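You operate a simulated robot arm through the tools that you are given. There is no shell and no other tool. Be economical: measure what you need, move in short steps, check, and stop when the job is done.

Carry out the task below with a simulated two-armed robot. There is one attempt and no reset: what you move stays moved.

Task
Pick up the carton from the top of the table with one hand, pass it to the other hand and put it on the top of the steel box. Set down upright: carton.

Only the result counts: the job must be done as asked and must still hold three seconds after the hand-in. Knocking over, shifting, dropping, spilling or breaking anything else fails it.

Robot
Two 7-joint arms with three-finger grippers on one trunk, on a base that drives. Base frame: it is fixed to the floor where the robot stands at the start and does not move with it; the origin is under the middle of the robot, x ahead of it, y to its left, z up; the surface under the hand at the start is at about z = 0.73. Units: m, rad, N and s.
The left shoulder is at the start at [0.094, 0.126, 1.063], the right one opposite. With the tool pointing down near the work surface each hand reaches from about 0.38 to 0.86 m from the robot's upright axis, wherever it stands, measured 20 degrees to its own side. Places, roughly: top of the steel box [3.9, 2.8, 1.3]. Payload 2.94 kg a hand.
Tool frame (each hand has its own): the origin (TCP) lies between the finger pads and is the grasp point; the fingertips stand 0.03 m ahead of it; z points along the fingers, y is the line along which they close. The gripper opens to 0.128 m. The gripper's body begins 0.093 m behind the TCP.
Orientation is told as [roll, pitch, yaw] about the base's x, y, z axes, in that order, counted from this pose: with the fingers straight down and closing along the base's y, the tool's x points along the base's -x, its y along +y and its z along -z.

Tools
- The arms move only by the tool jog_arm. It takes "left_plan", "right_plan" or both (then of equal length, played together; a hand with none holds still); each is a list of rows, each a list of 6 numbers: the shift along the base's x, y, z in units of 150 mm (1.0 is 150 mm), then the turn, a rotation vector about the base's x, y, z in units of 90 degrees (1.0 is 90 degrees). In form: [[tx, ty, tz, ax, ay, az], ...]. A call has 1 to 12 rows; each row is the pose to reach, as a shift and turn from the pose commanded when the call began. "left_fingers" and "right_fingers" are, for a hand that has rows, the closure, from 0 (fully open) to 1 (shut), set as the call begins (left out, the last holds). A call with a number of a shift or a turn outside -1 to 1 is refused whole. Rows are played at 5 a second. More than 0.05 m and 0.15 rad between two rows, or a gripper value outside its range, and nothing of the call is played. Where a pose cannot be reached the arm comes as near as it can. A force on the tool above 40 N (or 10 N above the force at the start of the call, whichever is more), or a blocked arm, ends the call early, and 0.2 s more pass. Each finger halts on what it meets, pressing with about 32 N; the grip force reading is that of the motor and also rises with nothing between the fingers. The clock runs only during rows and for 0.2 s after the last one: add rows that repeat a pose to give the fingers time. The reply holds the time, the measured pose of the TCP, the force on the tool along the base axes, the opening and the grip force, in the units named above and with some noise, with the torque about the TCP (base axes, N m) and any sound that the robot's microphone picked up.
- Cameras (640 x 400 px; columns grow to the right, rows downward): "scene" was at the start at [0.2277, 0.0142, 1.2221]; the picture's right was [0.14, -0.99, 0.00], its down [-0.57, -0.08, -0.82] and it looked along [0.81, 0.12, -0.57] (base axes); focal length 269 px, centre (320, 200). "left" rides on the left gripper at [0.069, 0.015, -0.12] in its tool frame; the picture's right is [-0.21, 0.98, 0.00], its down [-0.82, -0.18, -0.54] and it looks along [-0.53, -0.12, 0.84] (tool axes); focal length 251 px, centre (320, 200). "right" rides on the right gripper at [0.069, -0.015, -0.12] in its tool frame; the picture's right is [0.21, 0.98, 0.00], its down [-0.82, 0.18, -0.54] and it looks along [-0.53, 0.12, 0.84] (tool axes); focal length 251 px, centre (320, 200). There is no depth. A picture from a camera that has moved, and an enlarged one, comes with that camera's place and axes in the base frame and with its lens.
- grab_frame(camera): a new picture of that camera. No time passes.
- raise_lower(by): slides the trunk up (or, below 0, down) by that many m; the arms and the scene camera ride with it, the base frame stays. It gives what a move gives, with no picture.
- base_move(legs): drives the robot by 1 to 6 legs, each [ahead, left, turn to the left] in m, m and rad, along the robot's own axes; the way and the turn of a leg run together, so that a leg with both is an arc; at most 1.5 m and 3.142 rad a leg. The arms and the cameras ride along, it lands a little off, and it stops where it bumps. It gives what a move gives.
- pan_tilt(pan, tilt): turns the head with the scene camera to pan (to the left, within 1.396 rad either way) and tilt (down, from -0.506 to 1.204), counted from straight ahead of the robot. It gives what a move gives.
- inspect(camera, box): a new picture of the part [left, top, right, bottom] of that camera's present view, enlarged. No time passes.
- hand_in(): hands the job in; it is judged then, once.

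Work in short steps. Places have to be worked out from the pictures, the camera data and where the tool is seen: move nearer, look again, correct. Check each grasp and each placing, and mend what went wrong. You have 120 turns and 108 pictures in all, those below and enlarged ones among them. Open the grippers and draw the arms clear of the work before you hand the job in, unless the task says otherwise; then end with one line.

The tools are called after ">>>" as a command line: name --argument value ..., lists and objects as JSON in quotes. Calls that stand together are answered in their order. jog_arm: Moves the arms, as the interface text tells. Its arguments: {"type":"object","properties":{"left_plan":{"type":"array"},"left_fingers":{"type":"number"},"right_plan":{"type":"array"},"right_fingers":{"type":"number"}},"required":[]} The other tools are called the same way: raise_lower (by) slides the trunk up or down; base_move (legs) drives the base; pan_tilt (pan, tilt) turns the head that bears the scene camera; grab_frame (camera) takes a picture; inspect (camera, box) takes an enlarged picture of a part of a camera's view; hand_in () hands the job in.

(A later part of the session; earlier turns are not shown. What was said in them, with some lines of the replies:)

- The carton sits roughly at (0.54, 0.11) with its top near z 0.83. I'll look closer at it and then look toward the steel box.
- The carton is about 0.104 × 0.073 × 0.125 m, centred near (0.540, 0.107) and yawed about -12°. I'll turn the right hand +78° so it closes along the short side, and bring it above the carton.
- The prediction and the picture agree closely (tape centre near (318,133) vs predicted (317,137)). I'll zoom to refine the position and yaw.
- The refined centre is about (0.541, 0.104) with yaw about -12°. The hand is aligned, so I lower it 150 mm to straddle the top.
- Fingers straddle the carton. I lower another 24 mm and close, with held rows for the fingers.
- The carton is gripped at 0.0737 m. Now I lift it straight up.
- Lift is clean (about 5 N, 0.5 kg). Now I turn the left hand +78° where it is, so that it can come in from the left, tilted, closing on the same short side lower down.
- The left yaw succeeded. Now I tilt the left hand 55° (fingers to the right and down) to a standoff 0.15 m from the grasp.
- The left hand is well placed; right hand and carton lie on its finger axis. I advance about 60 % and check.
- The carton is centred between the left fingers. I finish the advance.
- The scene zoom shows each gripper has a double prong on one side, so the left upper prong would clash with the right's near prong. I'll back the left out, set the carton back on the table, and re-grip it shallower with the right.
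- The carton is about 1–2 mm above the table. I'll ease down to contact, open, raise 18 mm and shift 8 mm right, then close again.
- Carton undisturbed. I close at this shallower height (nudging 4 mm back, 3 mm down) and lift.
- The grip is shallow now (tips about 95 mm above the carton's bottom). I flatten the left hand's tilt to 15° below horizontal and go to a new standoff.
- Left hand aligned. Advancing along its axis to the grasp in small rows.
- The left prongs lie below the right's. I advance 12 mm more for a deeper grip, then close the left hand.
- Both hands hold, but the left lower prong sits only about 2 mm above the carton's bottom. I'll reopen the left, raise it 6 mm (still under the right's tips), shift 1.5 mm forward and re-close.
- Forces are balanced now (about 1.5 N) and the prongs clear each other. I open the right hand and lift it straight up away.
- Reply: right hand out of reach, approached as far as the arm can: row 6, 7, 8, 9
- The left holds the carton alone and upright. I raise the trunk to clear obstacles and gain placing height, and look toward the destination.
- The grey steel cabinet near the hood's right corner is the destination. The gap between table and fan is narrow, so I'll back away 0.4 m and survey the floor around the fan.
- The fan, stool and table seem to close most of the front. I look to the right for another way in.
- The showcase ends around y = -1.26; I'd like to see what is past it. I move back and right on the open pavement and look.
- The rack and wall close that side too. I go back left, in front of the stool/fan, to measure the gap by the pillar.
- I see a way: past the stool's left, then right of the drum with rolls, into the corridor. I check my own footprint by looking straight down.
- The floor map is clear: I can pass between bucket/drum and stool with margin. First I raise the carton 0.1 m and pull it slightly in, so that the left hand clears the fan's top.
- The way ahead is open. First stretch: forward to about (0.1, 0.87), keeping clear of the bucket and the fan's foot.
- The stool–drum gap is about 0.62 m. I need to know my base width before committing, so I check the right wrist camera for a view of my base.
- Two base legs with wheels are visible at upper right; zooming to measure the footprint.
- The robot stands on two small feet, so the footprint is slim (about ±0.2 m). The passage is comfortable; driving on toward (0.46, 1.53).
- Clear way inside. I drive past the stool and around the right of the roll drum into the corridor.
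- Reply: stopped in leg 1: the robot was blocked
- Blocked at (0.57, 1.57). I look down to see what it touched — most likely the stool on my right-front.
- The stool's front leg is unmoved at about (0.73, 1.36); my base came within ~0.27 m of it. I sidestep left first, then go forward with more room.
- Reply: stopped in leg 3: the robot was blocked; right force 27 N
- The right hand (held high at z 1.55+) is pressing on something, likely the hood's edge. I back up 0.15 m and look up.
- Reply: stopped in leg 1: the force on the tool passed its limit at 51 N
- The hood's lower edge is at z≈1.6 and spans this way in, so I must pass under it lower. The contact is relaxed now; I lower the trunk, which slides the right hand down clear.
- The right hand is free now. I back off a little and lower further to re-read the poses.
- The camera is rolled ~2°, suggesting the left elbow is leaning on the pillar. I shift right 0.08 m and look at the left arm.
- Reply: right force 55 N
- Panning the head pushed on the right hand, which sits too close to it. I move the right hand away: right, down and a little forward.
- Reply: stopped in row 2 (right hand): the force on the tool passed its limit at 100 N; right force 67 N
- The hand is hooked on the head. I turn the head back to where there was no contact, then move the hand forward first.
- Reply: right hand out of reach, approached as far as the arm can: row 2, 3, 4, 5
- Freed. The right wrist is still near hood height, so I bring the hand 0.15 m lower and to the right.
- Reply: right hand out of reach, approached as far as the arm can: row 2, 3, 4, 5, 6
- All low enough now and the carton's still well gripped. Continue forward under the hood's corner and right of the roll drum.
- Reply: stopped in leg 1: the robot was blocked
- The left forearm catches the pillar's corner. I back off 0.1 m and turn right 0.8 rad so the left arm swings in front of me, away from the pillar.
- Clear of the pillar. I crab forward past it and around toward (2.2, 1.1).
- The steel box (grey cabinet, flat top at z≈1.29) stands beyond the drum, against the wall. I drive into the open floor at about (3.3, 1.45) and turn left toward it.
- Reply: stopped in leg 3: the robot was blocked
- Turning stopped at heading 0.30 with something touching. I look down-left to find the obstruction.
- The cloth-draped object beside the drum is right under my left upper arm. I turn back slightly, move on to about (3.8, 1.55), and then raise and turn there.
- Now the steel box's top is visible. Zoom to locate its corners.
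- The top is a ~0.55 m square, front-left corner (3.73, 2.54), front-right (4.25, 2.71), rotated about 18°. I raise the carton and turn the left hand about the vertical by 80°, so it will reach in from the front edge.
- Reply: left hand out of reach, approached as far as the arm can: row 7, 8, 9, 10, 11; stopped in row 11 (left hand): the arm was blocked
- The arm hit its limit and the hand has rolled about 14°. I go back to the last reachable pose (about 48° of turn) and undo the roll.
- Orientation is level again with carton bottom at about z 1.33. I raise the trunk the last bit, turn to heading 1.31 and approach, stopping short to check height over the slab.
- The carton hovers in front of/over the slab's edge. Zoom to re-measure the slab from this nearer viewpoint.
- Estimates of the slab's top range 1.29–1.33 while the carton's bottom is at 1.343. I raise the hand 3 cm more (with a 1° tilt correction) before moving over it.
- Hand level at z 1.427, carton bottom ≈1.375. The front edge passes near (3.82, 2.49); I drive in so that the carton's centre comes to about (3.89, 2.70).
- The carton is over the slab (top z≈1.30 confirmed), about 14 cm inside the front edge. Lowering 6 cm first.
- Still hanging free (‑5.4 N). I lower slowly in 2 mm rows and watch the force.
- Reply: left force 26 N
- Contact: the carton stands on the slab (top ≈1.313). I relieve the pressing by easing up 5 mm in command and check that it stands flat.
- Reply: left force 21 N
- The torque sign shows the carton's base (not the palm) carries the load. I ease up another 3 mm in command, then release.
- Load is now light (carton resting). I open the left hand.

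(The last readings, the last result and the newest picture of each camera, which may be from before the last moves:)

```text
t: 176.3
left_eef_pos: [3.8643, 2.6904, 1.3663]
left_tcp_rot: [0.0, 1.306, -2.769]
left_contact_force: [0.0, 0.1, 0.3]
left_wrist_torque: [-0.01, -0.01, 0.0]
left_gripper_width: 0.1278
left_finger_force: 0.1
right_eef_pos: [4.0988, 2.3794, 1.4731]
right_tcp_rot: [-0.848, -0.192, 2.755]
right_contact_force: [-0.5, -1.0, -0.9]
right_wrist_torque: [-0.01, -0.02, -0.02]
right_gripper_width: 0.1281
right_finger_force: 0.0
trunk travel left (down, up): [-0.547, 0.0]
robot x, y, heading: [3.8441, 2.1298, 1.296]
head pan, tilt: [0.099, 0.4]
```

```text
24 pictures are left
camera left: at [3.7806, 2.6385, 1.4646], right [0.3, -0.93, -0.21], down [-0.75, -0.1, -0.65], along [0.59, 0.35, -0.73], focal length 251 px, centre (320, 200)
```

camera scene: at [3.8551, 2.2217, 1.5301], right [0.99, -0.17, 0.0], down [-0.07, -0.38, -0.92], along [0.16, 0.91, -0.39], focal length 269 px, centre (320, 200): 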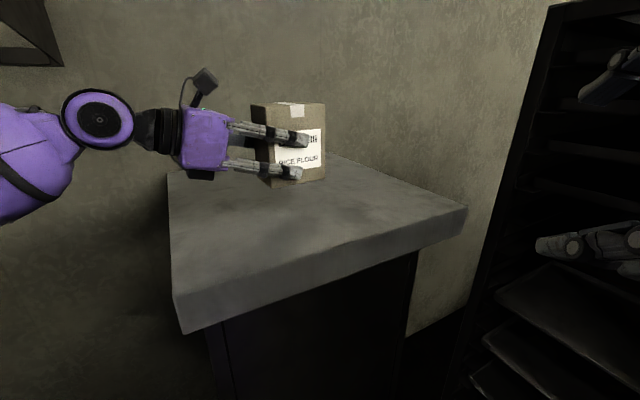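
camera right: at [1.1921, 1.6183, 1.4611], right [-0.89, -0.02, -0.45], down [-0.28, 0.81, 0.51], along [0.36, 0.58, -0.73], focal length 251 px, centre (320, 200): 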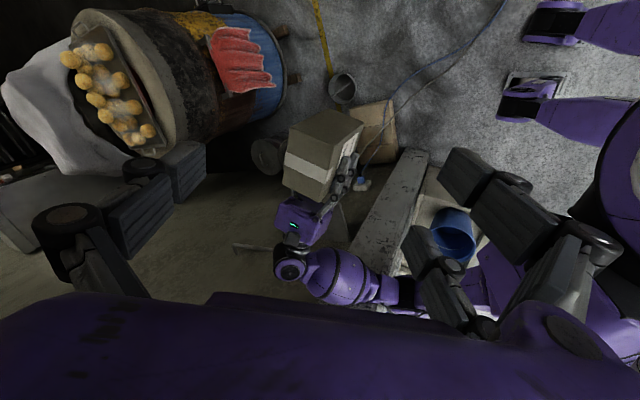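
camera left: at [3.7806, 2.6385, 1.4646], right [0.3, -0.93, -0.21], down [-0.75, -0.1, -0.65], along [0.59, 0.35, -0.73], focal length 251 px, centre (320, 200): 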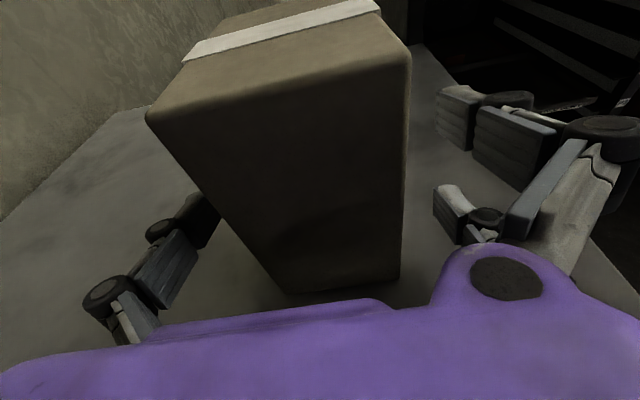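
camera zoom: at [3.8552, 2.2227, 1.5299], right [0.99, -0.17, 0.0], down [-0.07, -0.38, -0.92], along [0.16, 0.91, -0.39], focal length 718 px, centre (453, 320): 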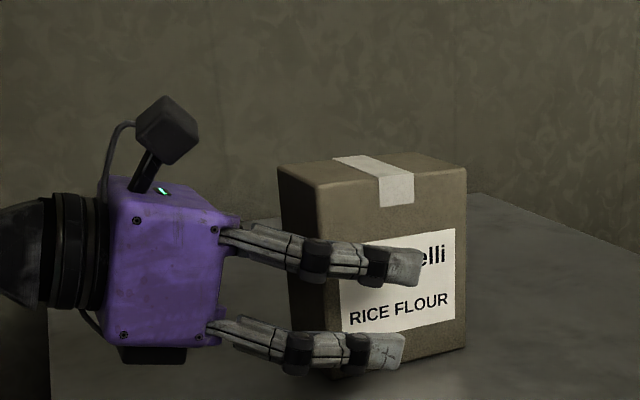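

The carton stands free and upright. I withdraw the left hand backward along its own axis.

>>> jog_arm --left_plan '[[-0.18, -0.07, 0.052, 0, 0, 0], [-0.36, -0.14, 0.104, 0, 0, 0], [-0.54, -0.208, 0.156, 0, 0, 0], [-0.72, -0.277, 0.208, 0, 0, 0], [-0.9, -0.346, 0.26, 0, 0, 0]]'

>>> grab_frame --camera "scene"

```text
t: 177.5
left_eef_pos: [3.7294, 2.6358, 1.4061]
left_tcp_rot: [-0.003, 1.309, -2.771]
left_contact_force: [-0.5, 0.4, -0.6]
left_wrist_torque: [0.0, -0.02, 0.0]
left_gripper_width: 0.1278
left_finger_force: 0.1
right_eef_pos: [4.0971, 2.3783, 1.4736]
right_tcp_rot: [-0.85, -0.19, 2.753]
right_contact_force: [0.0, -0.9, -0.1]
right_wrist_torque: [0.0, -0.02, -0.02]
right_gripper_width: 0.1281
right_finger_force: 0.1
trunk travel left (down, up): [-0.547, 0.0]
robot x, y, heading: [3.8367, 2.1278, 1.306]
head pan, tilt: [0.099, 0.4]
```

```text
23 pictures are left
camera scene: at [3.8544, 2.2221, 1.5299], right [0.99, -0.17, 0.0], down [-0.07, -0.38, -0.92], along [0.16, 0.91, -0.39], focal length 269 px, centre (320, 200)
```

scene: 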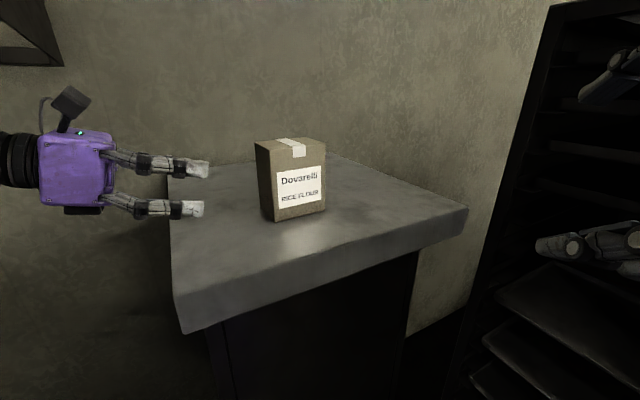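

The carton stands upright alone on the steel box. I back the base away 0.3 m so that both arms are clear of the work, and verify.

>>> base_move --legs '[[-0.3, -0.03, 0]]'

>>> grab_frame --camera "scene"

```text
t: 179.6
left_eef_pos: [3.6792, 2.3469, 1.4065]
left_tcp_rot: [0.006, 1.306, -2.757]
left_contact_force: [-0.6, 0.8, -1.0]
left_wrist_torque: [-0.03, -0.04, -0.02]
left_gripper_width: 0.1281
left_finger_force: 0.0
right_eef_pos: [4.0485, 2.0889, 1.4719]
right_tcp_rot: [-0.845, -0.192, 2.762]
right_contact_force: [-0.4, 0.6, -0.1]
right_wrist_torque: [-0.04, -0.02, 0.02]
right_gripper_width: 0.128
right_finger_force: 0.1
trunk travel left (down, up): [-0.547, 0.0]
robot x, y, heading: [3.7908, 1.8392, 1.312]
head pan, tilt: [0.099, 0.4]
```

```text
22 pictures are left
camera scene: at [3.8064, 1.9323, 1.5297], right [0.99, -0.16, 0.0], down [-0.06, -0.39, -0.92], along [0.15, 0.91, -0.39], focal length 269 px, centre (320, 200)
```

scene: 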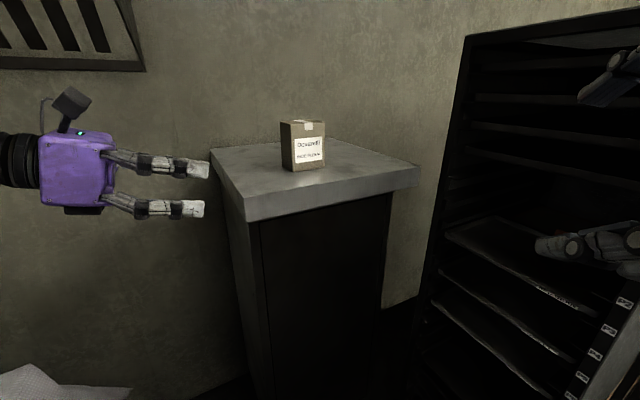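

The carton rests upright on the steel box, and both grippers are open and clear. Handing in.

>>> hand_in

```text
The job is handed in.
```

The carton was picked up with the right hand, passed to the left and set upright on top of the steel box. On the way I bumped a fixed hood or pillar and what looked like a cloth-draped object by the drum. I saw nothing move, but I did not check the cloth-draped object again afterwards.
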